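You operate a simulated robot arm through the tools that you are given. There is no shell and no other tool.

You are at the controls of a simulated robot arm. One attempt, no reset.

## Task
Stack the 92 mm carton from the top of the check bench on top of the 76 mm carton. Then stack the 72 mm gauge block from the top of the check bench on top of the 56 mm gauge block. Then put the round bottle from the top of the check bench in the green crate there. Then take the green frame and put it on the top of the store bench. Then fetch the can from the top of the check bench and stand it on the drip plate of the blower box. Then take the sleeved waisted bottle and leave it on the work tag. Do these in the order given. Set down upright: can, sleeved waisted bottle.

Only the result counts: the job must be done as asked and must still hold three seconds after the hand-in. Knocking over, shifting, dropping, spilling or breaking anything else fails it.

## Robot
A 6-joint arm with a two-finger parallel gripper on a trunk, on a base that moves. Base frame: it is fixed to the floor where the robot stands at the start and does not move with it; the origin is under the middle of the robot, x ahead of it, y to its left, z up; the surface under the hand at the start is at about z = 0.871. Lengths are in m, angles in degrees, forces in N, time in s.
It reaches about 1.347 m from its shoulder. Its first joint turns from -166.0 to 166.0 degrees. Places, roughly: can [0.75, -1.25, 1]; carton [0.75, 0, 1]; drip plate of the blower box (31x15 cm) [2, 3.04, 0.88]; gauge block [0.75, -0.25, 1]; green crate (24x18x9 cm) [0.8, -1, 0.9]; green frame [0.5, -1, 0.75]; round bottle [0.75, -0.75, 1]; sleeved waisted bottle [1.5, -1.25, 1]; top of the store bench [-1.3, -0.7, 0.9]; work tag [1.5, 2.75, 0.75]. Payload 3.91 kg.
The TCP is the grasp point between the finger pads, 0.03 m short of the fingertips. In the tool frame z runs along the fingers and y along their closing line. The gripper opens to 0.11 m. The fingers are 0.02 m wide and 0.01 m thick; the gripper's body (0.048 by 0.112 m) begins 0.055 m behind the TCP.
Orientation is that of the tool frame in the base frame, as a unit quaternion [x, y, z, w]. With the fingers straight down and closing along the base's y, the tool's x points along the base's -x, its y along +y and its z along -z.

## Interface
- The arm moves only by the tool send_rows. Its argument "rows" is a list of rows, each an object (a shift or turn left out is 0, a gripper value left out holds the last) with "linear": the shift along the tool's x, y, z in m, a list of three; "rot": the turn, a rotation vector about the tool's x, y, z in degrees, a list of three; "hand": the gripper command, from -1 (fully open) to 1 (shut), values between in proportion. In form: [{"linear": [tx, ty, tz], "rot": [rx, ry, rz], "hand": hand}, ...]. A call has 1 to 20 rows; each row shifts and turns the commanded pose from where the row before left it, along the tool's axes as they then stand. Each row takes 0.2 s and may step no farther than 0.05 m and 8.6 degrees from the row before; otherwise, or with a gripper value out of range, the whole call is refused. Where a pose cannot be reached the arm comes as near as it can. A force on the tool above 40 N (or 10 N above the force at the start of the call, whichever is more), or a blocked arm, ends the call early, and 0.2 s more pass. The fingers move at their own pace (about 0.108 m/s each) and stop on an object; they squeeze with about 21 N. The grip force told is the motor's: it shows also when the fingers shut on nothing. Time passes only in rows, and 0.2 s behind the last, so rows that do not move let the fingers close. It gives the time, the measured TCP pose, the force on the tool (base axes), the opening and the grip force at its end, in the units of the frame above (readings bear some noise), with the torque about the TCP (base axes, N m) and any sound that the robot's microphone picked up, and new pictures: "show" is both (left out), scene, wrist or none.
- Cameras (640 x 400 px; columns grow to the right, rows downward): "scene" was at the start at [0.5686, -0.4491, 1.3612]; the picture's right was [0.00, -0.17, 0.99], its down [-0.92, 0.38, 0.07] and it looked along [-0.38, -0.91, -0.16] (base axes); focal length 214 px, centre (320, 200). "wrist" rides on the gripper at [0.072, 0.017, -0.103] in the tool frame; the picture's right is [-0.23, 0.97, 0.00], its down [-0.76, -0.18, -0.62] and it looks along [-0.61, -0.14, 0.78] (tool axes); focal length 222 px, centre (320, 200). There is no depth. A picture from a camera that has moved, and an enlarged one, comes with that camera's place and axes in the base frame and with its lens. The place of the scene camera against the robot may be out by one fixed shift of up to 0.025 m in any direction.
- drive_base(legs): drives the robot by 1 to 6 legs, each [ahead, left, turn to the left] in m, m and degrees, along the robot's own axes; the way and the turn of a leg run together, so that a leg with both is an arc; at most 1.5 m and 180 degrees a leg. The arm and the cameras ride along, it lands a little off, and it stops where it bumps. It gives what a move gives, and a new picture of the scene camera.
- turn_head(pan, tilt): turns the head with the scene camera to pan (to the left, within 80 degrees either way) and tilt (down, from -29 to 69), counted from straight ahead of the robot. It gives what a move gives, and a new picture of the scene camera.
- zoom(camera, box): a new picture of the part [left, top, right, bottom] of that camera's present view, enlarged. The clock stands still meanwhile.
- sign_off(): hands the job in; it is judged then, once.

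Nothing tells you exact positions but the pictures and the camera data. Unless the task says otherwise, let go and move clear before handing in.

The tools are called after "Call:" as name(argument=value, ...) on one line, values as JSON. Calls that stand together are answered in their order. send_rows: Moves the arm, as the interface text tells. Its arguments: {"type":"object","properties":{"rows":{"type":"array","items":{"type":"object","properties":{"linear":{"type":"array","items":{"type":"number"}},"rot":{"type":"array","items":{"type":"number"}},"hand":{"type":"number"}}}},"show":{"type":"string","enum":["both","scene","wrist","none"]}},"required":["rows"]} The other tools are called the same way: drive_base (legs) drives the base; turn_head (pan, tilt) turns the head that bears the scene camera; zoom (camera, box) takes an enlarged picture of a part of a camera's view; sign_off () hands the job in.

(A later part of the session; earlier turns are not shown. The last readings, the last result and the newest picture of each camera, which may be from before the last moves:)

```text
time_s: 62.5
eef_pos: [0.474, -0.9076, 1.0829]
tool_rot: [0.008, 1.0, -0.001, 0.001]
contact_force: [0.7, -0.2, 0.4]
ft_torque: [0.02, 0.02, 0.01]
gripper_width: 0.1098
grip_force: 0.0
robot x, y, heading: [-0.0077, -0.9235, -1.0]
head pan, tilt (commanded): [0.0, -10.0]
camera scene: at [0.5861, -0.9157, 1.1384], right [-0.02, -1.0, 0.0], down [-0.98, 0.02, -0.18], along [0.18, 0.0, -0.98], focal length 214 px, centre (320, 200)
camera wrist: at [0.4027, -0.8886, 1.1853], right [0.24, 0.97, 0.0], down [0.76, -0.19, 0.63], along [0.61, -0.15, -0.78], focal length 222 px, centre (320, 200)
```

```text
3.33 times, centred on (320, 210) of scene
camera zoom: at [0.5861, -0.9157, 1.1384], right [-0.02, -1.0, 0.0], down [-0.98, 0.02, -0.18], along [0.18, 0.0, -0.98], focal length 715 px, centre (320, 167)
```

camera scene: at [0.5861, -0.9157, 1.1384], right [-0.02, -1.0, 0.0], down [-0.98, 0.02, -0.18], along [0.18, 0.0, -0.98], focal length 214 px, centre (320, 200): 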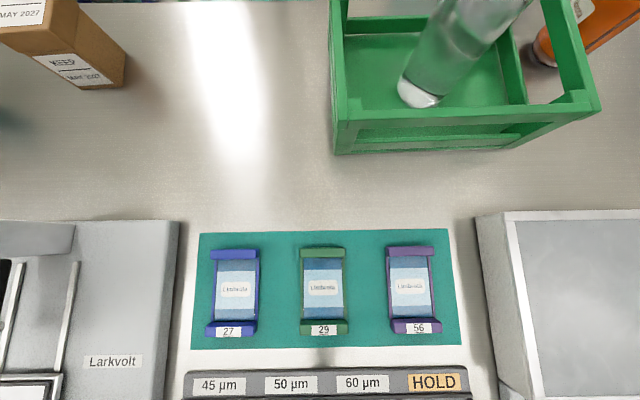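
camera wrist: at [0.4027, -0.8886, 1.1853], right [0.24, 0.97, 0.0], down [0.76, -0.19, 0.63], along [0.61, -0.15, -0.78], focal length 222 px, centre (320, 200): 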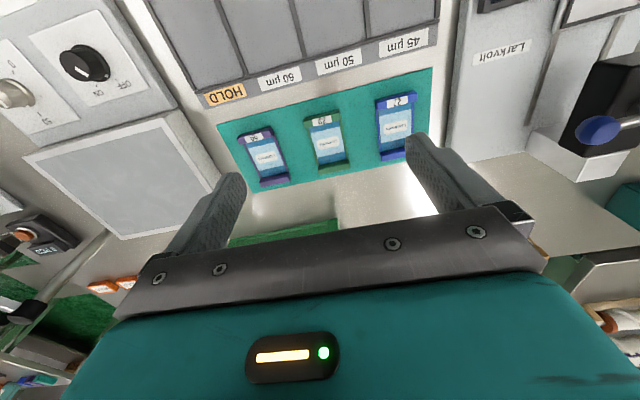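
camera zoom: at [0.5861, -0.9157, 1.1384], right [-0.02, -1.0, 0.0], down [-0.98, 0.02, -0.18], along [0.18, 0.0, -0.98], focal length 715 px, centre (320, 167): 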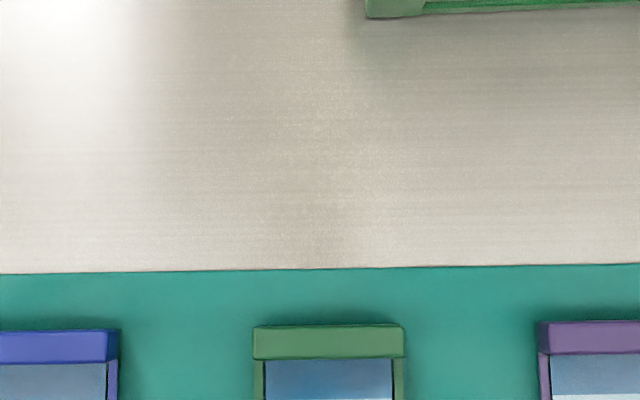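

I'll zoom closer at the frame to judge its height and rails.

Call:
zoom(camera="scene", box=[280, 235, 370, 345])

Call:
zoom(camera="wrist", box=[295, 100, 365, 180])

Call:
turn_head(pan=60, tilt=20)

```text
3.64 times, centred on (325, 290) of scene
camera zoom: at [0.5861, -0.9157, 1.1384], right [-0.02, -1.0, 0.0], down [-0.98, 0.02, -0.18], along [0.18, 0.0, -0.98], focal length 780 px, centre (302, -127)
```

zoom: 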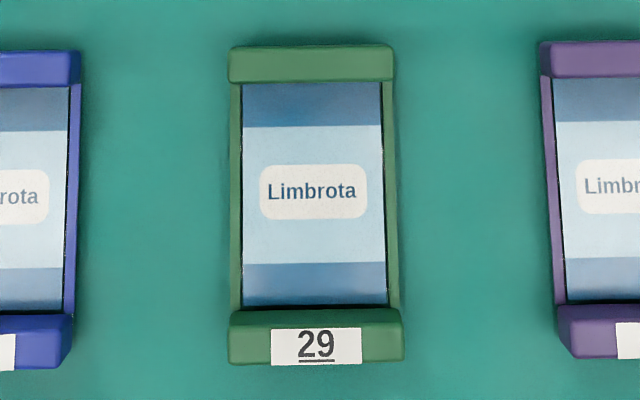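

```text
5.00 times, centred on (330, 140) of wrist
camera zoom: at [0.4027, -0.8886, 1.1853], right [0.24, 0.97, 0.0], down [0.76, -0.19, 0.63], along [0.61, -0.15, -0.78], focal length 1111 px, centre (270, 500)
```

zoom: 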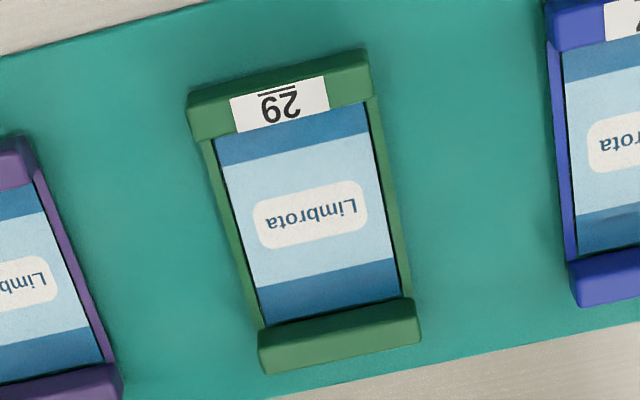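

```text
time_s: 63.8
eef_pos: [0.4739, -0.9075, 1.0829]
tool_rot: [0.009, 1.0, -0.001, 0.001]
contact_force: [0.6, -1.0, 0.5]
ft_torque: [-0.01, 0.01, -0.01]
gripper_width: 0.1101
grip_force: 0.0
robot x, y, heading: [-0.008, -0.9265, -0.9]
head pan, tilt (commanded): [60.0, 20.0]
camera scene: at [0.54, -0.8342, 1.1761], right [-0.01, -0.5, -0.86], down [-0.95, -0.28, 0.17], along [-0.33, 0.82, -0.47], focal length 214 px, centre (320, 200)
```

scene: 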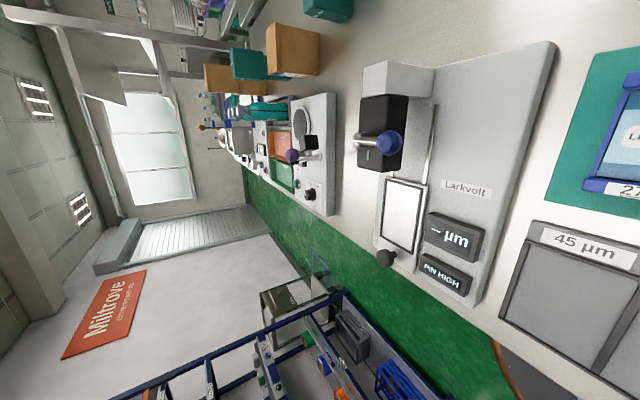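

The frame has raised end bars and low side rails. I'll pre-close the gripper to about 75 mm, centre over the green frame at (0.5405, −0.9115) and go down part way to check clearances to its neighbours.

Call:
send_rows(rows=[{"linear": [-0.0333, -0.0014, 0], "hand": -0.364}, {"linear": [-0.0333, -0.0014, 0]}, {"linear": [0, 0, 0.0333]}, {"linear": [0, 0, 0.0333]}, {"linear": [0, 0, 0.0333]}, {"linear": [0, 0, 0.033]}, {"linear": [0, 0, 0]}], show="wrist")

Call:
turn_head(pan=0, tilt=40)

Call:
zoom(camera="wrist", box=[210, 60, 430, 240])

```text
time_s: 65.4
eef_pos: [0.5427, -0.9113, 0.9424]
tool_rot: [0.009, 1.0, 0.0, 0.001]
contact_force: [0.0, 0.2, -0.2]
ft_torque: [0.04, 0.0, 0.01]
gripper_width: 0.0749
grip_force: 0.1
robot x, y, heading: [-0.0108, -0.925, -1.1]
head pan, tilt (commanded): [60.0, 20.0]
camera wrist: at [0.4712, -0.8925, 1.0455], right [0.24, 0.97, 0.0], down [0.76, -0.19, 0.62], along [0.61, -0.15, -0.78], focal length 222 px, centre (320, 200)
```

wrist: 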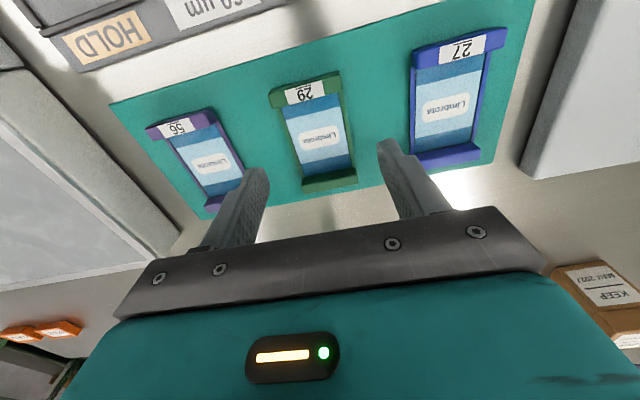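

```text
time_s: 66.7
eef_pos: [0.5419, -0.9119, 0.9435]
tool_rot: [0.009, 1.0, -0.001, 0.001]
contact_force: [1.0, -0.2, -0.4]
ft_torque: [-0.02, -0.02, 0.01]
gripper_width: 0.0751
grip_force: 0.2
robot x, y, heading: [-0.0081, -0.9262, -0.9]
head pan, tilt (commanded): [0.0, 40.0]
camera scene: at [0.5756, -0.9181, 0.9981], right [-0.02, -1.0, 0.0], down [-0.77, 0.01, 0.64], along [-0.64, 0.01, -0.77], focal length 214 px, centre (320, 200)
```

scene: 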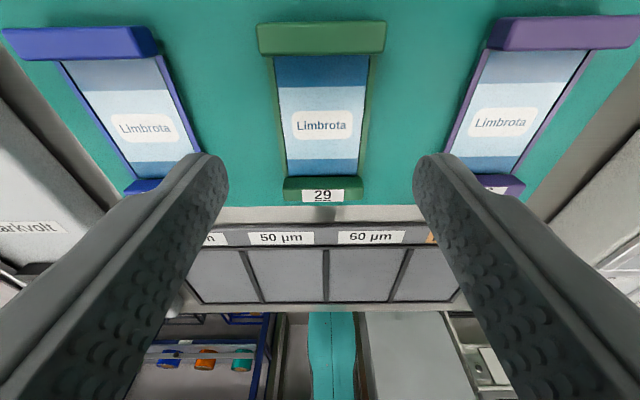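

```text
2.22 times, centred on (320, 150) of wrist
camera zoom: at [0.4712, -0.8925, 1.0459], right [0.24, 0.97, 0.0], down [0.76, -0.19, 0.63], along [0.61, -0.15, -0.78], focal length 494 px, centre (320, 311)
```

zoom: 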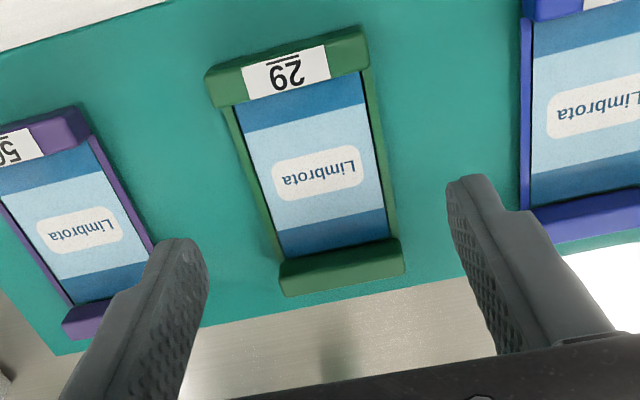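

The hand is centred over the green frame. I'll lower in small steps toward the mat and close on the frame.

Call:
send_rows(rows=[{"linear": [0, 0.0005, 0.015]}, {"linear": [0, 0, 0.012]}, {"linear": [0, 0, 0.005]}, {"linear": [0, 0, 0.003]}, {"linear": [0, 0, 0]}], show="both")

```text
time_s: 67.9
eef_pos: [0.5408, -0.9111, 0.9113]
tool_rot: [0.009, 1.0, 0.0, 0.001]
contact_force: [-0.3, 0.3, -0.2]
ft_torque: [0.02, 0.0, 0.02]
gripper_width: 0.0749
grip_force: 0.1
robot x, y, heading: [-0.0046, -0.9265, -0.9]
head pan, tilt (commanded): [0.0, 40.0]
camera scene: at [0.5743, -0.9177, 0.9662], right [-0.02, -1.0, 0.0], down [-0.77, 0.01, 0.64], along [-0.64, 0.01, -0.77], focal length 214 px, centre (320, 200)
camera wrist: at [0.4699, -0.892, 1.0141], right [0.24, 0.97, 0.0], down [0.76, -0.19, 0.62], along [0.61, -0.15, -0.78], focal length 222 px, centre (320, 200)
```

scene: 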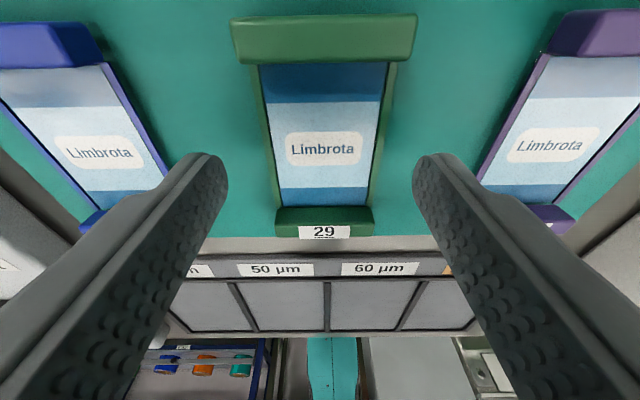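
wrist: 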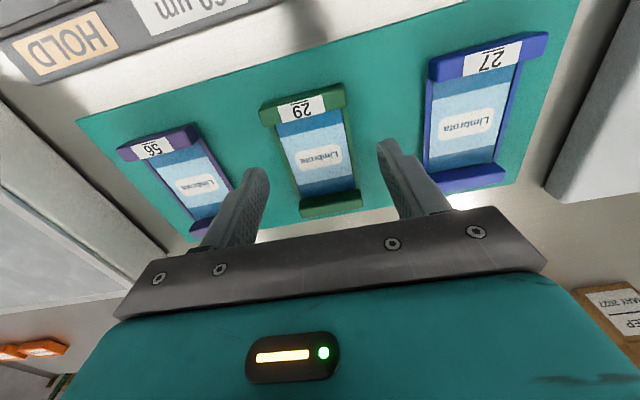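

No contact yet; tips about level with the rails. I'll go 4.5 mm lower and close.

Call:
send_rows(rows=[{"linear": [0, 0, 0.0025]}, {"linear": [0, 0, 0.002]}, {"linear": [0, 0, 0]}], show="none")

```text
time_s: 68.7
eef_pos: [0.5406, -0.911, 0.9071]
tool_rot: [0.009, 1.0, 0.0, 0.001]
contact_force: [0.2, 0.3, -0.6]
ft_torque: [-0.02, 0.0, 0.0]
gripper_width: 0.0751
grip_force: 0.0
robot x, y, heading: [-0.0124, -0.9233, -1.0]
head pan, tilt (commanded): [0.0, 40.0]
```

Call:
send_rows(rows=[{"linear": [0, 0, 0], "hand": 0.2}, {"linear": [0, 0, 0], "hand": 1}, {"linear": [0, 0, 0], "hand": 1}, {"linear": [0, 0, 0], "hand": 1}], show="both")

```text
time_s: 69.7
eef_pos: [0.5414, -0.9103, 0.9072]
tool_rot: [0.008, 1.0, 0.0, 0.002]
contact_force: [-0.5, -0.2, 0.9]
ft_torque: [0.0, 0.03, 0.01]
gripper_width: 0.0
grip_force: 20.4
robot x, y, heading: [-0.0106, -0.9326, -1.0]
head pan, tilt (commanded): [0.0, 40.0]
camera scene: at [0.5748, -0.9181, 0.9621], right [-0.02, -1.0, 0.0], down [-0.77, 0.01, 0.64], along [-0.64, 0.01, -0.77], focal length 214 px, centre (320, 200)
camera wrist: at [0.4703, -0.8923, 1.0099], right [0.24, 0.97, 0.0], down [0.76, -0.19, 0.63], along [0.61, -0.15, -0.78], focal length 222 px, centre (320, 200)
```

scene: 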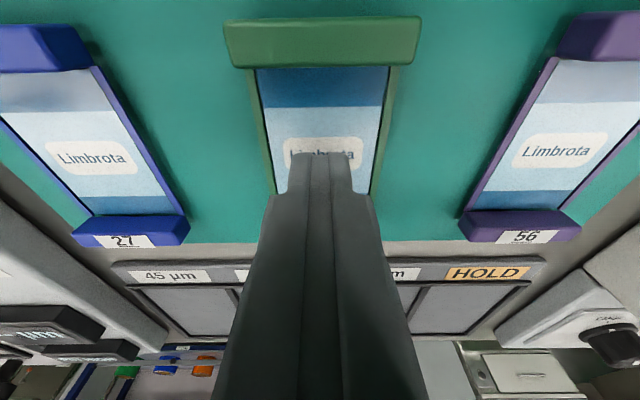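
wrist: 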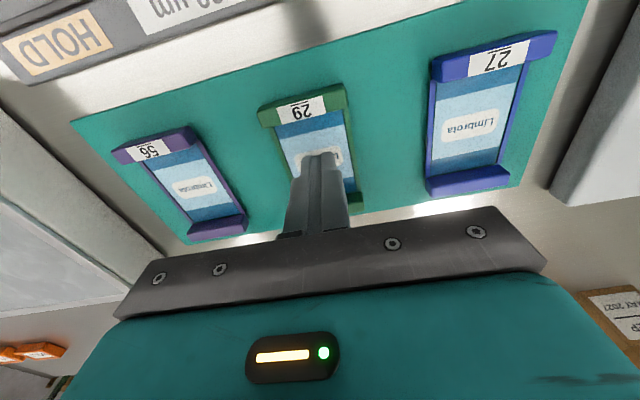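

The side rails are too low — the fingers closed above the film without touching. I'll instead grip the frame lengthwise, over its two raised end bars (89 mm), with the hand turned 90°. First rise, open and turn.

Call:
send_rows(rows=[{"linear": [0, 0, -0.03]}, {"linear": [0, 0, -0.04], "hand": -1}, {"linear": [0, 0, -0.03]}, {"linear": [0, 0, 0], "rot": [0, 0, -8.2]}, {"linear": [0, 0, 0], "rot": [0, 0, -8.2]}, {"linear": [0, 0, 0], "rot": [0, 0, -8.2]}, {"linear": [0, 0, 0], "rot": [0, 0, -8.2]}, {"linear": [0, 0, 0], "rot": [0, 0, -8.2]}, {"linear": [0, 0, 0], "rot": [0, 0, -8.2]}, {"linear": [0, 0, 0], "rot": [0, 0, -8.2]}, {"linear": [0, 0, 0], "rot": [0, 0, -8.2]}, {"linear": [0, 0, 0], "rot": [0, 0, -8.2]}, {"linear": [0, 0, 0], "rot": [0, 0, -8.2]}, {"linear": [0, 0, 0], "rot": [0, 0, -8.2]}, {"linear": [0, 0, 0]}], show="both")

```text
time_s: 72.9
eef_pos: [0.5417, -0.9111, 1.0065]
tool_rot: [-0.703, 0.711, -0.002, 0.001]
contact_force: [0.6, 0.3, -0.2]
ft_torque: [-0.02, 0.02, 0.0]
gripper_width: 0.1101
grip_force: 0.0
robot x, y, heading: [-0.0107, -0.9275, -0.9]
head pan, tilt (commanded): [0.0, 40.0]
camera scene: at [0.5281, -0.871, 1.0622], right [1.0, -0.01, 0.0], down [-0.01, -0.77, 0.64], along [-0.01, -0.64, -0.77], focal length 214 px, centre (320, 200)
camera wrist: at [0.5236, -0.9829, 1.1105], right [-0.97, 0.24, 0.0], down [0.19, 0.76, 0.62], along [0.15, 0.6, -0.78], focal length 222 px, centre (320, 200)
```

scene: 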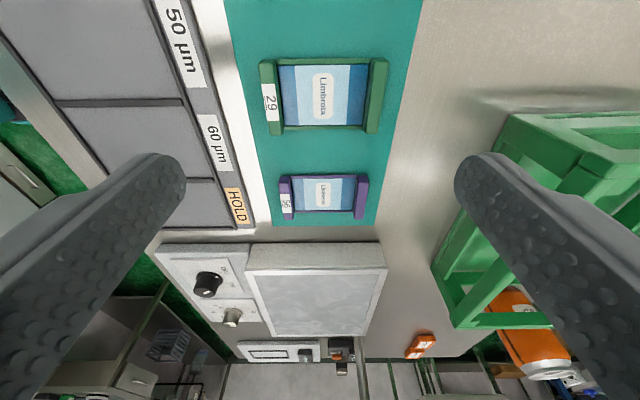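
wrist: 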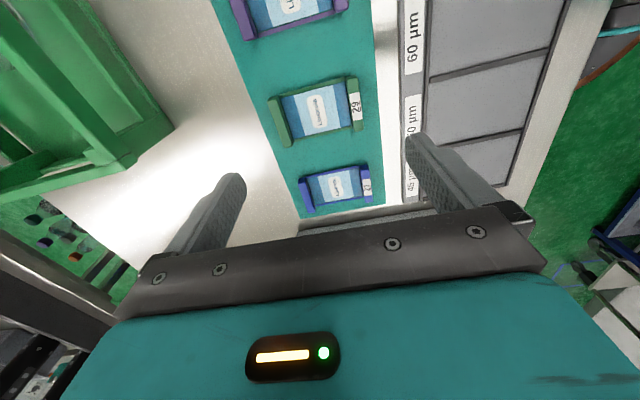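

Hand turned by 90°. Zoom to align the fingers with the end bars.

Call:
zoom(camera="wrist", box=[250, 60, 410, 170])

Call:
zoom(camera="scene", box=[220, 30, 420, 150])

```text
3.64 times, centred on (330, 115) of wrist
camera zoom: at [0.5236, -0.9829, 1.1105], right [-0.97, 0.24, 0.0], down [0.19, 0.76, 0.62], along [0.15, 0.6, -0.78], focal length 808 px, centre (284, 509)
```

zoom: 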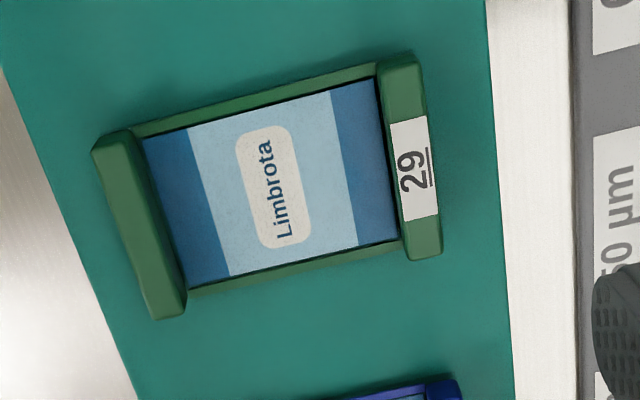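

```text
3.20 times, centred on (320, 90) of scene
camera zoom: at [0.5281, -0.871, 1.0622], right [1.0, -0.01, 0.0], down [-0.01, -0.77, 0.64], along [-0.01, -0.64, -0.77], focal length 686 px, centre (320, 552)
```

zoom: 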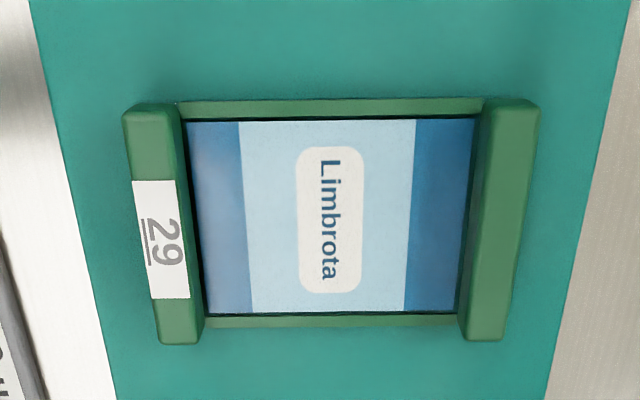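

The bars lie 10–13 mm inside the open fingers. I'll go down and close along the frame's length.

Call:
send_rows(rows=[{"linear": [0.0014, -0.001, 0.03], "rot": [0, 0, 0.5]}, {"linear": [0, 0, 0.03]}, {"linear": [0, 0, 0.025]}, {"linear": [0, 0, 0.01]}, {"linear": [0, 0, 0.005]}, {"linear": [0, 0, 0]}], show="both")

```text
time_s: 74.3
eef_pos: [0.5417, -0.9126, 0.9066]
tool_rot: [-0.699, 0.715, -0.001, -0.001]
contact_force: [-0.1, -0.3, -0.2]
ft_torque: [0.0, 0.0, -0.03]
gripper_width: 0.1099
grip_force: 0.1
robot x, y, heading: [-0.0073, -0.929, -1.1]
head pan, tilt (commanded): [0.0, 40.0]
camera scene: at [0.5293, -0.8722, 0.9615], right [1.0, -0.02, 0.0], down [-0.02, -0.76, 0.64], along [-0.01, -0.64, -0.77], focal length 214 px, centre (320, 200)
camera wrist: at [0.5236, -0.9838, 1.0098], right [-0.97, 0.25, 0.0], down [0.19, 0.76, 0.62], along [0.16, 0.6, -0.78], focal length 222 px, centre (320, 200)
```

scene: 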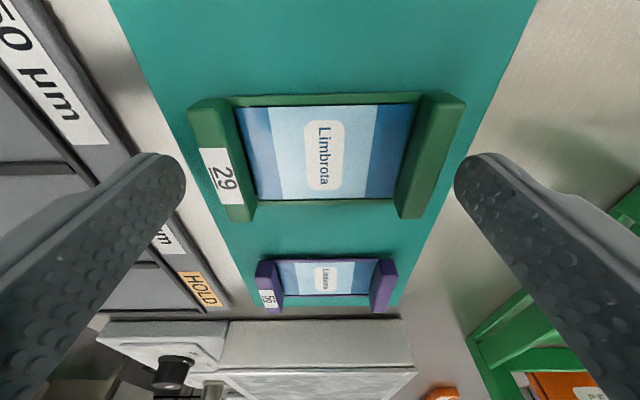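
wrist: 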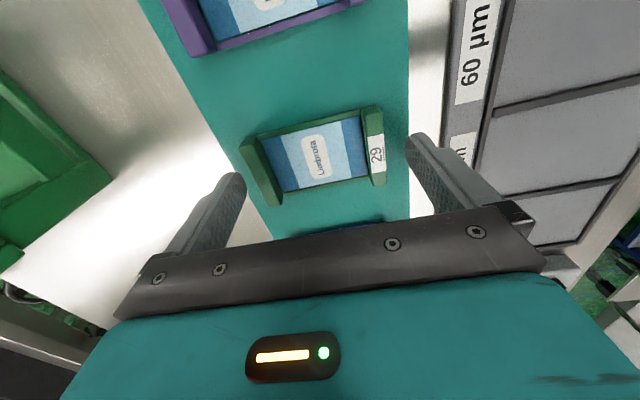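

Fingers straddle both end bars. Closing now.

Call:
send_rows(rows=[{"linear": [0, 0, 0], "hand": -0.5}, {"linear": [0, 0, 0], "hand": 1}, {"linear": [0, 0, 0], "hand": 1}, {"linear": [0, 0, 0], "hand": 1}], show="both")

```text
time_s: 75.3
eef_pos: [0.5428, -0.9118, 0.9077]
tool_rot: [-0.699, 0.716, -0.001, 0.0]
contact_force: [1.1, 0.1, 0.6]
ft_torque: [-0.01, 0.0, -0.01]
gripper_width: 0.0893
grip_force: 21.0
robot x, y, heading: [-0.008, -0.9286, -1.2]
head pan, tilt (commanded): [0.0, 40.0]
camera scene: at [0.5293, -0.8722, 0.9617], right [1.0, -0.02, 0.0], down [-0.02, -0.76, 0.64], along [-0.01, -0.64, -0.77], focal length 214 px, centre (320, 200)
camera wrist: at [0.5236, -0.9838, 1.0099], right [-0.97, 0.25, 0.0], down [0.19, 0.76, 0.62], along [0.16, 0.6, -0.78], focal length 222 px, centre (320, 200)
```

scene: 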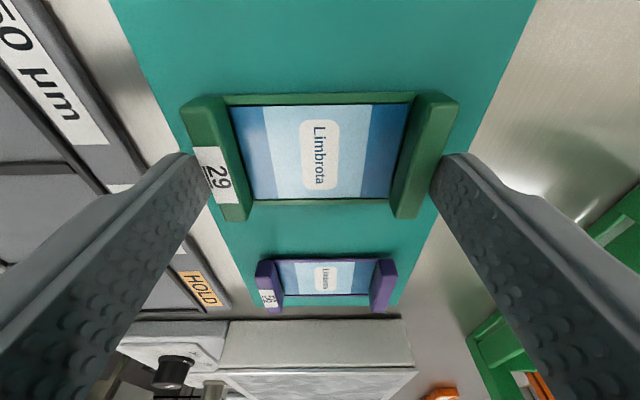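
wrist: 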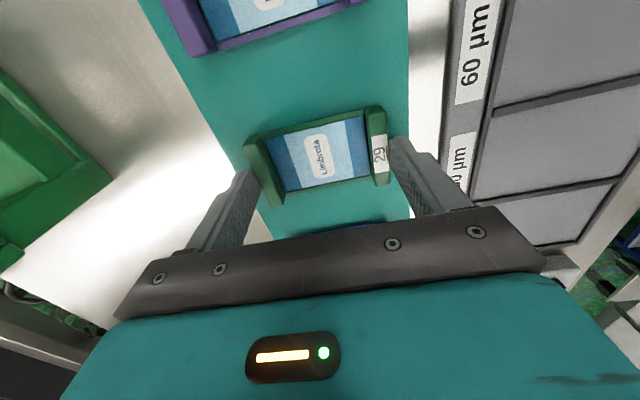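

The frame is gripped (89 mm). I'll lift it and look back at the store bench.

Call:
send_rows(rows=[{"linear": [0, 0, -0.01], "hand": 1}, {"linear": [0, 0, -0.02]}, {"linear": [0, 0, -0.04]}, {"linear": [0, 0, -0.045]}, {"linear": [0, 0, -0.045]}, {"linear": [0, 0, -0.045]}, {"linear": [0, 0, -0.045]}, {"linear": [0, 0, 0]}], show="wrist")

Call:
turn_head(pan=70, tilt=0)

Call:
turn_head(pan=70, tilt=35)

```text
time_s: 77.1
eef_pos: [0.5434, -0.9113, 1.1559]
tool_rot: [-0.699, 0.716, 0.0, 0.0]
contact_force: [-0.2, -0.2, -1.4]
ft_torque: [0.0, 0.02, -0.01]
gripper_width: 0.0893
grip_force: 21.0
robot x, y, heading: [-0.0089, -0.9283, -1.2]
head pan, tilt (commanded): [0.0, 40.0]
camera wrist: at [0.5248, -0.9826, 1.2595], right [-0.97, 0.25, 0.0], down [0.19, 0.76, 0.62], along [0.16, 0.6, -0.78], focal length 222 px, centre (320, 200)
```

wrist: 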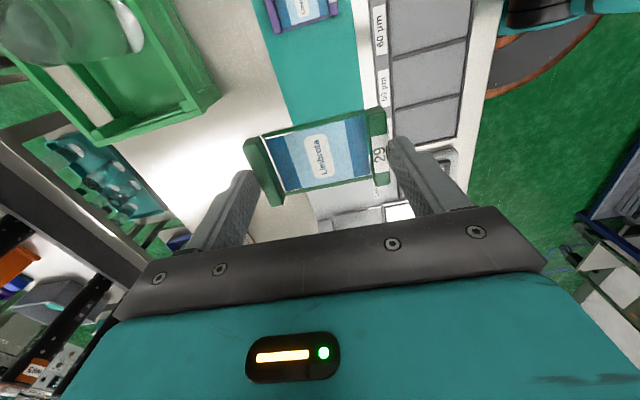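

```text
time_s: 78.5
eef_pos: [0.5424, -0.9102, 1.1558]
tool_rot: [-0.699, 0.715, -0.001, 0.0]
contact_force: [-0.3, 0.2, -0.9]
ft_torque: [-0.03, 0.01, 0.01]
gripper_width: 0.0892
grip_force: 20.7
robot x, y, heading: [-0.0095, -0.927, -1.0]
head pan, tilt (commanded): [70.0, 0.0]
camera scene: at [0.4473, -0.8053, 1.2649], right [0.34, -0.01, -0.94], down [-0.02, -1.0, 0.0], along [-0.94, 0.02, -0.34], focal length 214 px, centre (320, 200)
```

scene: 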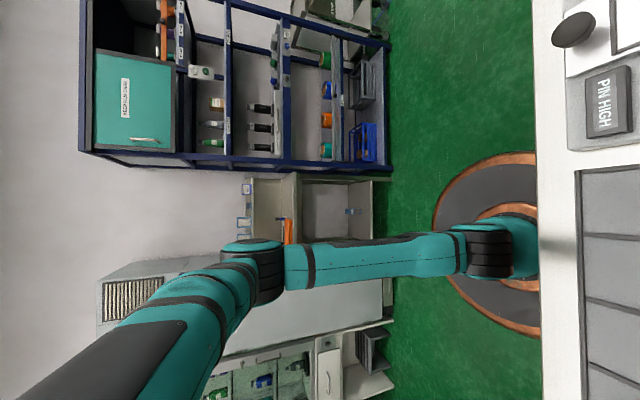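

```text
time_s: 79.5
eef_pos: [0.5431, -0.9109, 1.1558]
tool_rot: [-0.698, 0.716, -0.001, 0.0]
contact_force: [0.2, 0.3, -0.7]
ft_torque: [0.01, -0.01, 0.0]
gripper_width: 0.089
grip_force: 21.1
robot x, y, heading: [-0.0094, -0.928, -1.2]
head pan, tilt (commanded): [70.0, 35.0]
camera scene: at [0.4478, -0.8614, 1.2657], right [0.34, -0.01, -0.94], down [0.52, -0.83, 0.2], along [-0.78, -0.56, -0.28], focal length 214 px, centre (320, 200)
```

scene: 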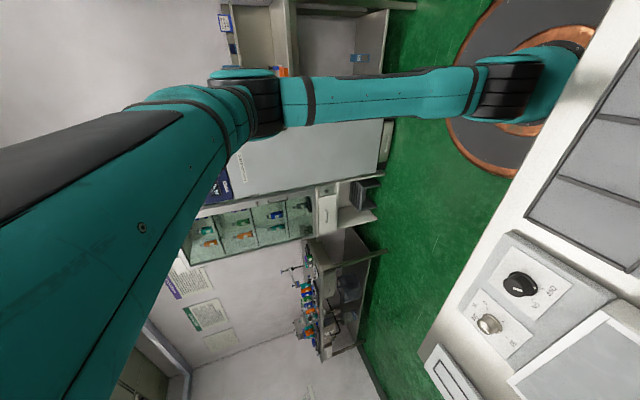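

The frame is held securely. I'll raise the hand, then turn the robot left in two steps, away from the magnifier lamp, to face the store bench.

Call:
send_rows(rows=[{"linear": [0, 0, -0.035], "hand": 1}, {"linear": [0, 0, -0.035]}, {"linear": [0, 0.02, -0.03]}, {"linear": [0, 0.03, 0]}, {"linear": [0, 0, 0]}], show="none")

Call:
drive_base(legs=[[0, 0, 90]])

```text
time_s: 80.7
eef_pos: [0.4907, -0.9128, 1.2565]
tool_rot: [-0.699, 0.715, -0.001, 0.0]
contact_force: [-0.1, -0.3, 0.0]
ft_torque: [0.0, -0.03, -0.03]
gripper_width: 0.089
grip_force: 21.2
robot x, y, heading: [-0.0086, -0.9272, -1.0]
head pan, tilt (commanded): [70.0, 35.0]
```

```text
time_s: 84.9
eef_pos: [-0.0078, -0.4274, 1.257]
tool_rot: [1.0, -0.027, 0.001, 0.0]
contact_force: [-0.3, 0.6, -0.2]
ft_torque: [0.04, -0.01, 0.01]
gripper_width: 0.0893
grip_force: 21.1
robot x, y, heading: [-0.0096, -0.9295, 87.4]
head pan, tilt (commanded): [70.0, 35.0]
camera scene: at [-0.0789, -0.5135, 1.3664], right [0.02, 0.34, -0.94], down [0.85, 0.49, 0.2], along [0.53, -0.8, -0.28], focal length 214 px, centre (320, 200)
```

scene: 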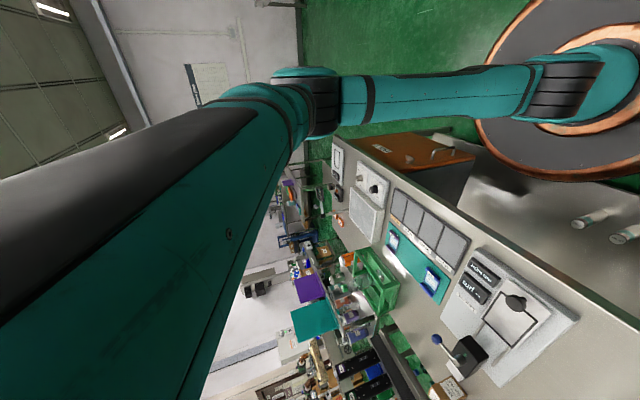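

Call:
drive_base(legs=[[0, 0, 93]])

Call:
turn_head(pan=-70, tilt=0)

Call:
turn_head(pan=-40, tilt=20)

```text
time_s: 89.3
eef_pos: [-0.5046, -0.9792, 1.2561]
tool_rot: [0.687, 0.726, 0.0, -0.001]
contact_force: [0.8, 0.7, 0.7]
ft_torque: [0.0, -0.03, -0.01]
gripper_width: 0.0893
grip_force: 20.8
robot x, y, heading: [-0.0103, -0.927, -176.5]
head pan, tilt (commanded): [70.0, 35.0]
camera scene: at [-0.4325, -1.0347, 1.3664], right [-0.34, -0.02, -0.94], down [-0.58, 0.79, 0.2], along [0.74, 0.61, -0.28], focal length 214 px, centre (320, 200)
```

scene: 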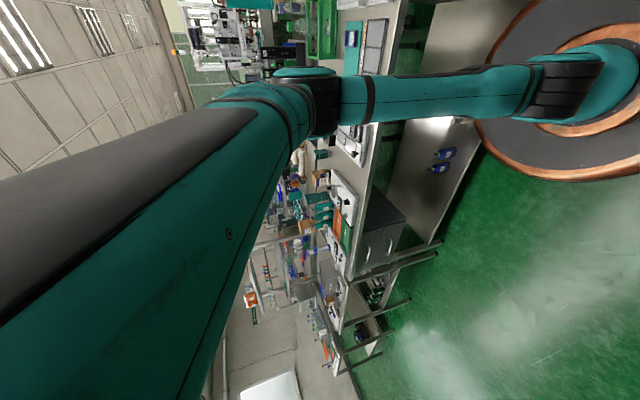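

```text
time_s: 91.6
eef_pos: [-0.5059, -0.9786, 1.2573]
tool_rot: [0.689, 0.725, 0.0, -0.001]
contact_force: [0.2, 0.3, -0.7]
ft_torque: [-0.02, 0.04, 0.02]
gripper_width: 0.0891
grip_force: 20.4
robot x, y, heading: [-0.0072, -0.9231, -176.5]
head pan, tilt (commanded): [-70.0, 0.0]
camera scene: at [-0.5966, -1.0997, 1.366], right [-0.34, -0.02, 0.94], down [-0.05, 1.0, 0.0], along [-0.94, -0.05, -0.34], focal length 214 px, centre (320, 200)
```

scene: 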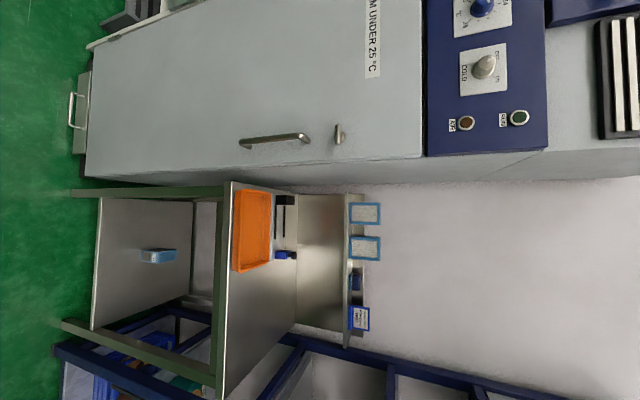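

```text
time_s: 92.5
eef_pos: [-0.5056, -0.9795, 1.2563]
tool_rot: [0.688, 0.725, 0.0, -0.002]
contact_force: [-1.1, -0.7, -1.8]
ft_torque: [-0.02, 0.06, -0.01]
gripper_width: 0.0892
grip_force: 20.8
robot x, y, heading: [-0.0105, -0.9268, -176.8]
head pan, tilt (commanded): [-40.0, 20.0]
camera scene: at [-0.5738, -1.0661, 1.3255], right [-0.76, -0.04, 0.65], down [0.17, 0.95, 0.26], along [-0.62, 0.31, -0.72], focal length 214 px, centre (320, 200)
```

scene: 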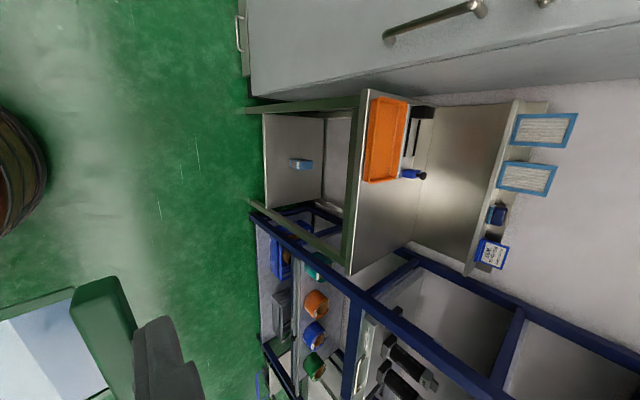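

The store bench is the table between the fridge and the blue rack, with an orange tray on it and free space near (−1.29, −0.71). I'll drive closer to it.

Call:
drive_base(legs=[[0.45, -0.2, -3.5]])

Call:
zoom(camera="wrist", box=[0, 0, 640, 400])

Call:
turn_head(pan=-30, tilt=0)

```text
time_s: 95.4
eef_pos: [-0.9639, -0.7605, 1.2558]
tool_rot: [0.708, 0.706, 0.0, 0.0]
contact_force: [0.1, 0.5, -1.6]
ft_torque: [0.02, 0.0, -0.01]
gripper_width: 0.0889
grip_force: 20.9
robot x, y, heading: [-0.4621, -0.7331, -180.0]
head pan, tilt (commanded): [-40.0, 20.0]
camera scene: at [-1.0363, -0.844, 1.3255], right [-0.76, 0.0, 0.64], down [0.22, 0.94, 0.26], along [-0.6, 0.34, -0.72], focal length 214 px, centre (320, 200)
```

scene: 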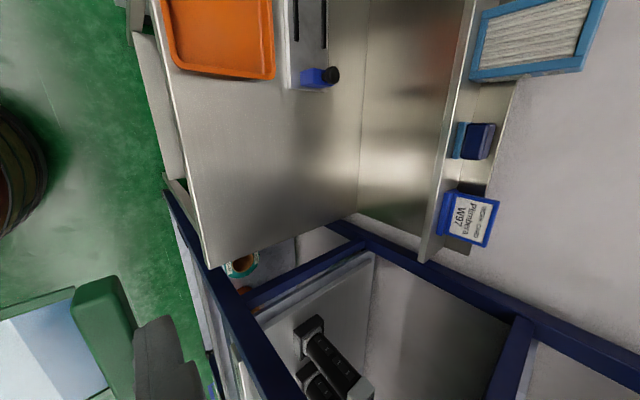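

```text
1.00 times, centred on (320, 200) of wrist (not enlarged: the box is as wide or as high as the picture)
camera zoom: at [-0.945, -0.6875, 1.3599], right [0.97, -0.23, 0.0], down [-0.18, -0.76, 0.62], along [-0.14, -0.61, -0.78], focal length 222 px, centre (320, 200)
```

zoom: 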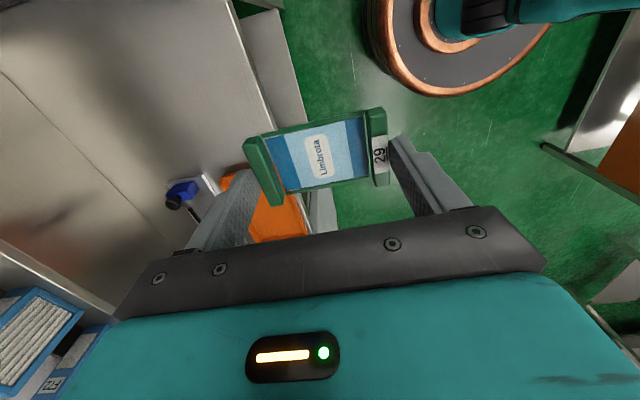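

```text
time_s: 96.3
eef_pos: [-0.9627, -0.7602, 1.2572]
tool_rot: [0.708, 0.707, 0.0, -0.001]
contact_force: [-0.2, -0.1, 0.1]
ft_torque: [0.0, 0.03, -0.02]
gripper_width: 0.0891
grip_force: 21.1
robot x, y, heading: [-0.4687, -0.7336, -179.8]
head pan, tilt (commanded): [-30.0, 0.0]
camera scene: at [-1.0215, -0.8762, 1.3188], right [-0.86, 0.0, 0.5], down [0.0, 1.0, 0.0], along [-0.5, 0.0, -0.86], focal length 214 px, centre (320, 200)
```

scene: 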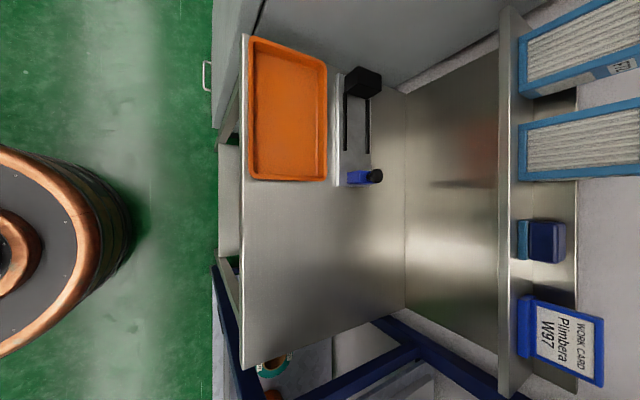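

The bench top spans about x −1.55…−1.10 and its free part y −0.90…−0.56. I'll bring the frame over (−1.3, −0.72) and lower.

Call:
send_rows(rows=[{"linear": [0.004, -0.0337, 0.0257], "hand": 1}, {"linear": [0.004, -0.0337, 0.0257]}, {"linear": [0.004, -0.0337, 0.0257]}, {"linear": [0.004, -0.0337, 0.0257]}, {"linear": [0.004, -0.0337, 0.0257]}, {"linear": [0.004, -0.0337, 0.0257]}, {"linear": [0.004, -0.0337, 0.0257]}, {"linear": [0.004, -0.0337, 0.0257]}, {"linear": [0.004, -0.0337, 0.0257]}, {"linear": [0.004, -0.0337, 0.0257]}, {"linear": [0, 0, 0]}], show="both")

```text
time_s: 98.7
eef_pos: [-1.3006, -0.7212, 0.9985]
tool_rot: [0.708, 0.706, 0.001, -0.001]
contact_force: [0.3, 0.2, -0.7]
ft_torque: [0.01, 0.04, -0.03]
gripper_width: 0.0893
grip_force: 20.7
robot x, y, heading: [-0.463, -0.7338, -179.7]
head pan, tilt (commanded): [-30.0, 0.0]
camera scene: at [-1.3595, -0.8372, 1.0603], right [-0.86, 0.0, 0.5], down [0.0, 1.0, 0.0], along [-0.5, 0.0, -0.86], focal length 214 px, centre (320, 200)
camera wrist: at [-1.2831, -0.6483, 1.1015], right [0.97, -0.23, 0.0], down [-0.18, -0.76, 0.62], along [-0.14, -0.61, -0.78], focal length 222 px, centre (320, 200)
```

scene: 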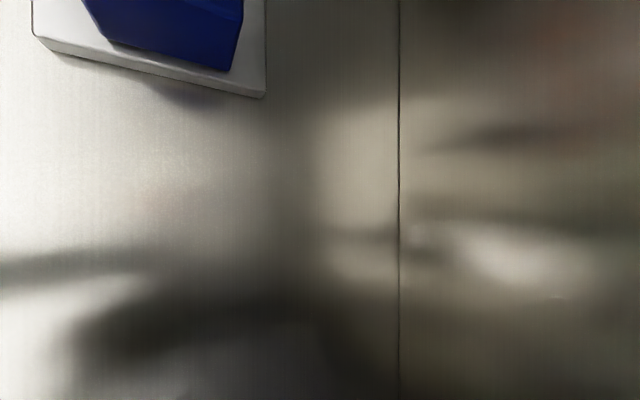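
wrist: 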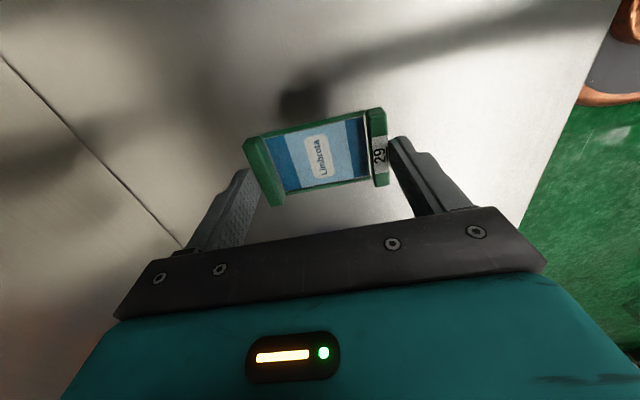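

Clear free surface beneath. Lowering in small steps.

Call:
send_rows(rows=[{"linear": [0, 0, 0.025]}, {"linear": [0, 0, 0.02]}, {"linear": [0, 0, 0.005]}, {"linear": [0, 0, 0.004]}, {"linear": [0, 0, 0.003]}, {"linear": [0, 0, 0.003]}, {"linear": [0, 0, 0]}], show="wrist")

```text
time_s: 100.3
eef_pos: [-1.3002, -0.7196, 0.9404]
tool_rot: [0.708, 0.707, -0.001, -0.002]
contact_force: [0.3, -1.7, 18.2]
ft_torque: [-0.04, -0.02, 0.0]
gripper_width: 0.0892
grip_force: 21.0
robot x, y, heading: [-0.4653, -0.7343, -179.6]
head pan, tilt (commanded): [-30.0, 0.0]
camera wrist: at [-1.2823, -0.647, 1.044], right [0.97, -0.23, 0.0], down [-0.18, -0.76, 0.62], along [-0.15, -0.61, -0.78], focal length 222 px, centre (320, 200)
```

wrist: 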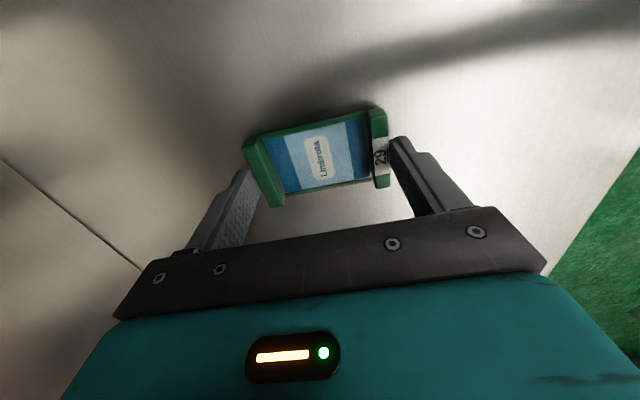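

Contact. Ease up 1 mm, release and rise.

Call:
send_rows(rows=[{"linear": [0, 0, -0.001]}, {"linear": [0, 0, 0], "hand": 0.2}, {"linear": [0, 0, 0], "hand": -1}, {"linear": [0, 0, 0], "hand": -1}, {"linear": [0, 0, -0.02]}, {"linear": [0, 0, -0.04]}, {"linear": [0, 0.02, -0.04]}, {"linear": [0, 0.034, -0.034]}, {"linear": [0, 0.034, -0.034]}, {"linear": [0, 0.034, -0.034]}, {"linear": [0, 0.034, -0.034]}, {"linear": [0, 0.034, -0.034]}, {"linear": [0, 0.034, -0.02]}, {"linear": [0, 0.04, 0]}, {"linear": [0, 0, 0]}], show="both")

```text
time_s: 103.5
eef_pos: [-1.0341, -0.7187, 1.2325]
tool_rot: [0.707, 0.707, 0.001, -0.001]
contact_force: [0.2, -0.1, 0.6]
ft_torque: [0.01, -0.03, -0.01]
gripper_width: 0.1103
grip_force: 0.0
robot x, y, heading: [-0.4632, -0.7346, -179.8]
head pan, tilt (commanded): [-30.0, 0.0]
camera scene: at [-1.0926, -0.8355, 1.2944], right [-0.86, 0.0, 0.5], down [0.0, 1.0, 0.0], along [-0.5, 0.0, -0.86], focal length 214 px, centre (320, 200)
camera wrist: at [-1.0161, -0.6466, 1.3356], right [0.97, -0.23, 0.0], down [-0.18, -0.76, 0.62], along [-0.14, -0.61, -0.78], focal length 222 px, centre (320, 200)
```

scene: 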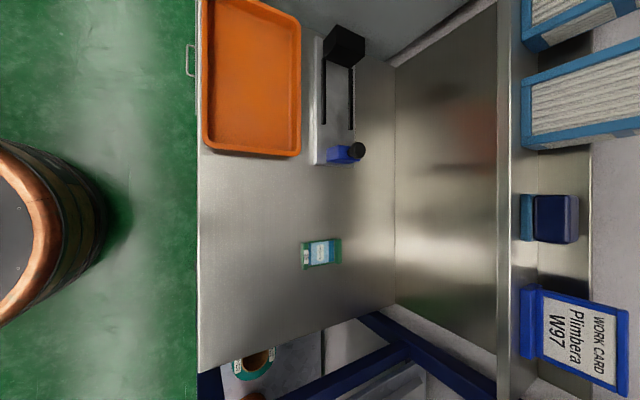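
wrist: 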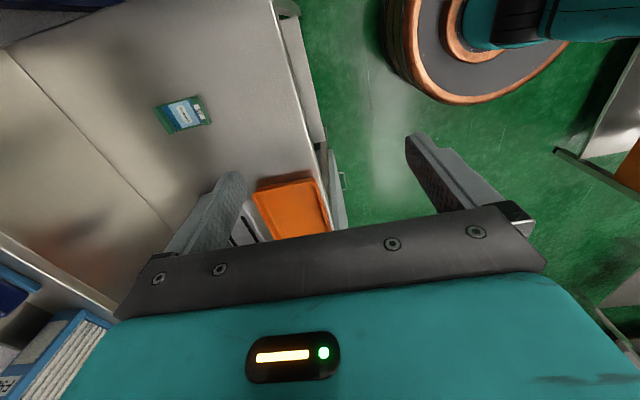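

The green frame lies flat on the store bench. Next the can: I'll turn the robot around and drive back to the check bench near y ≈ −1.1.

Call:
drive_base(legs=[[0, 0, 90], [0, 0, 90], [0.44, -0.36, 0]])

Call:
turn_head(pan=0, tilt=0)

```text
time_s: 114.4
eef_pos: [0.5413, -1.1402, 1.232]
tool_rot: [-0.698, 0.716, -0.001, 0.0]
contact_force: [-0.4, 0.2, -1.0]
ft_torque: [-0.02, -0.01, -0.01]
gripper_width: 0.11
grip_force: 0.1
robot x, y, heading: [-0.0254, -1.1117, -0.9]
head pan, tilt (commanded): [-30.0, 0.0]
camera scene: at [0.5768, -1.0382, 1.2942], right [0.86, -0.02, 0.5], down [-0.02, -1.0, 0.0], along [0.5, -0.01, -0.86], focal length 214 px, centre (320, 200)
```

scene: 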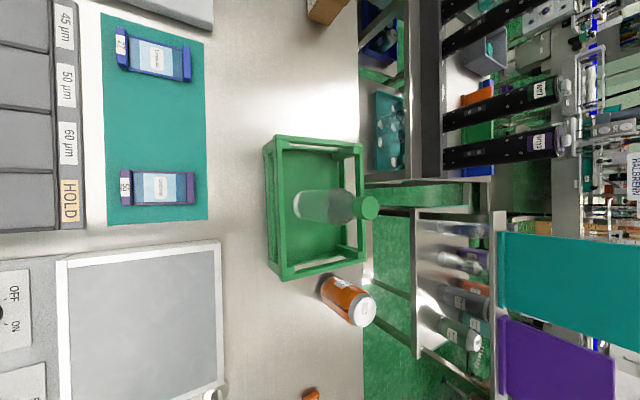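

```text
time_s: 115.3
eef_pos: [0.5422, -1.1409, 1.2315]
tool_rot: [-0.699, 0.716, -0.001, 0.0]
contact_force: [0.1, -0.3, -0.9]
ft_torque: [-0.03, 0.03, -0.02]
gripper_width: 0.1101
grip_force: 0.0
robot x, y, heading: [-0.0285, -1.1158, -1.1]
head pan, tilt (commanded): [0.0, 0.0]
camera scene: at [0.5319, -1.0371, 1.2821], right [1.0, -0.02, 0.0], down [-0.02, -1.0, 0.0], along [0.0, 0.0, -1.0], focal length 214 px, centre (320, 200)
```

scene: 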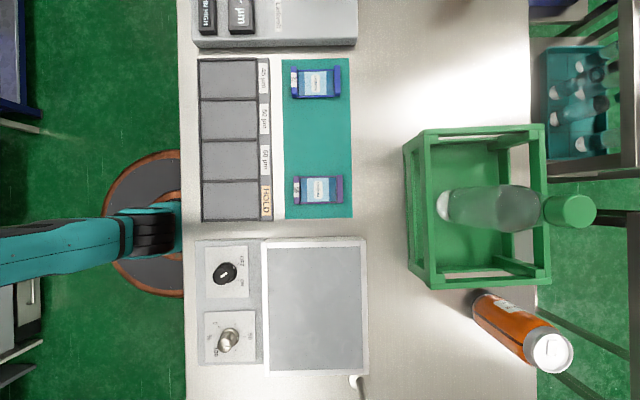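

I'll turn the hand back by 90° and look far left toward the blower box and work tag to see how the can must be set down.

Call:
send_rows(rows=[{"linear": [0, 0, 0], "rot": [0, 0, 8.2]}, {"linear": [0, 0, 0], "rot": [0, 0, 8.2]}, {"linear": [0, 0, 0], "rot": [0, 0, 8.2]}, {"linear": [0, 0, 0], "rot": [0, 0, 8.2]}, {"linear": [0, 0, 0], "rot": [0, 0, 8.2]}, {"linear": [0, 0, 0], "rot": [0, 0, 8.2]}, {"linear": [0, 0, 0], "rot": [0, 0, 8.2]}, {"linear": [0, 0, 0], "rot": [0, 0, 8.2]}, {"linear": [0, 0, 0], "rot": [0, 0, 8.2]}, {"linear": [0, 0, 0], "rot": [0, 0, 8.2]}, {"linear": [0, 0, 0], "rot": [0, 0, 6.7]}, {"linear": [0, 0, 0]}], show="none")

Call:
turn_head(pan=80, tilt=-20)

Call:
zoom(camera="scene", box=[200, 100, 440, 300])

```text
time_s: 117.9
eef_pos: [0.5424, -1.1407, 1.2322]
tool_rot: [0.002, 1.0, -0.001, 0.001]
contact_force: [0.7, 0.3, -0.8]
ft_torque: [0.0, -0.03, 0.01]
gripper_width: 0.1098
grip_force: 0.1
robot x, y, heading: [-0.0266, -1.1117, -0.9]
head pan, tilt (commanded): [0.0, 0.0]
```

```text
time_s: 119.5
eef_pos: [0.5429, -1.1404, 1.2311]
tool_rot: [0.001, 1.0, -0.001, 0.0]
contact_force: [0.3, 0.3, -0.5]
ft_torque: [-0.01, -0.01, 0.02]
gripper_width: 0.1099
grip_force: 0.2
robot x, y, heading: [-0.0284, -1.1179, -1.1]
head pan, tilt (commanded): [80.0, -20.0]
camera scene: at [0.6681, -1.0724, 1.3596], right [0.0, -0.18, -0.98], down [-0.94, 0.34, -0.06], along [0.34, 0.92, -0.16], focal length 214 px, centre (320, 200)
```

scene: 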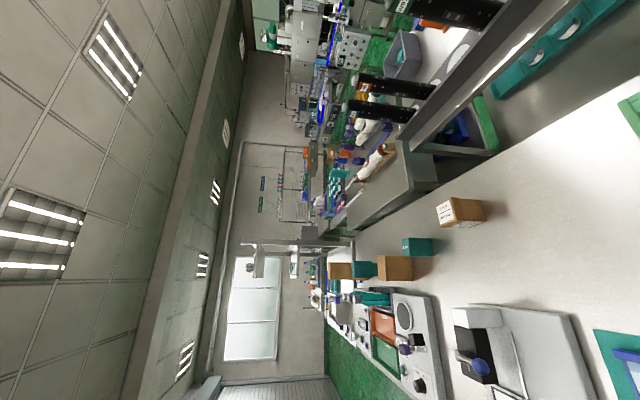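

```text
2.00 times, centred on (320, 200) of scene
camera zoom: at [0.6681, -1.0724, 1.3596], right [0.0, -0.18, -0.98], down [-0.94, 0.34, -0.06], along [0.34, 0.92, -0.16], focal length 429 px, centre (320, 200)
```

zoom: 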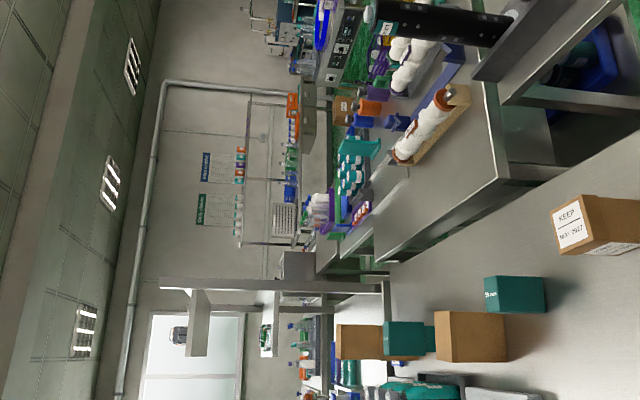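

Call:
zoom(camera="scene", box=[280, 180, 340, 240])

Call:
zoom(camera="scene", box=[300, 140, 380, 220])

```text
6.67 times, centred on (310, 210) of scene
camera zoom: at [0.6681, -1.0724, 1.3596], right [0.0, -0.18, -0.98], down [-0.94, 0.34, -0.06], along [0.34, 0.92, -0.16], focal length 1430 px, centre (387, 133)
```

zoom: 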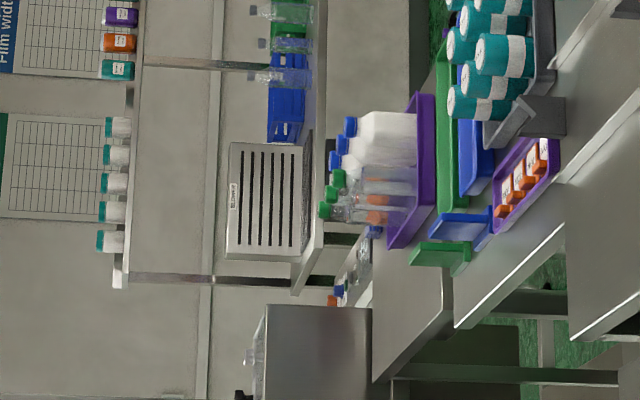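

```text
5.00 times, centred on (340, 180) of scene
camera zoom: at [0.6681, -1.0724, 1.3596], right [0.0, -0.18, -0.98], down [-0.94, 0.34, -0.06], along [0.34, 0.92, -0.16], focal length 1072 px, centre (220, 300)
```

zoom: 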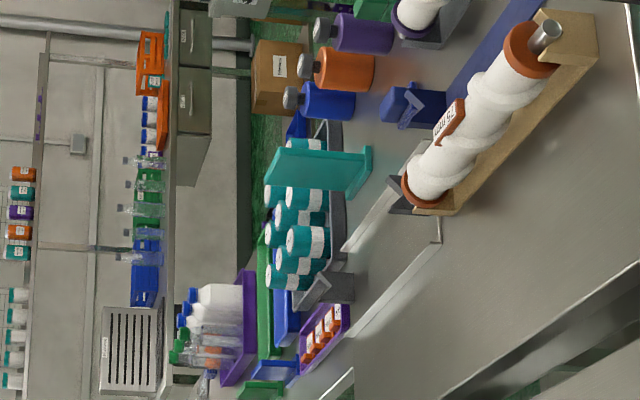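

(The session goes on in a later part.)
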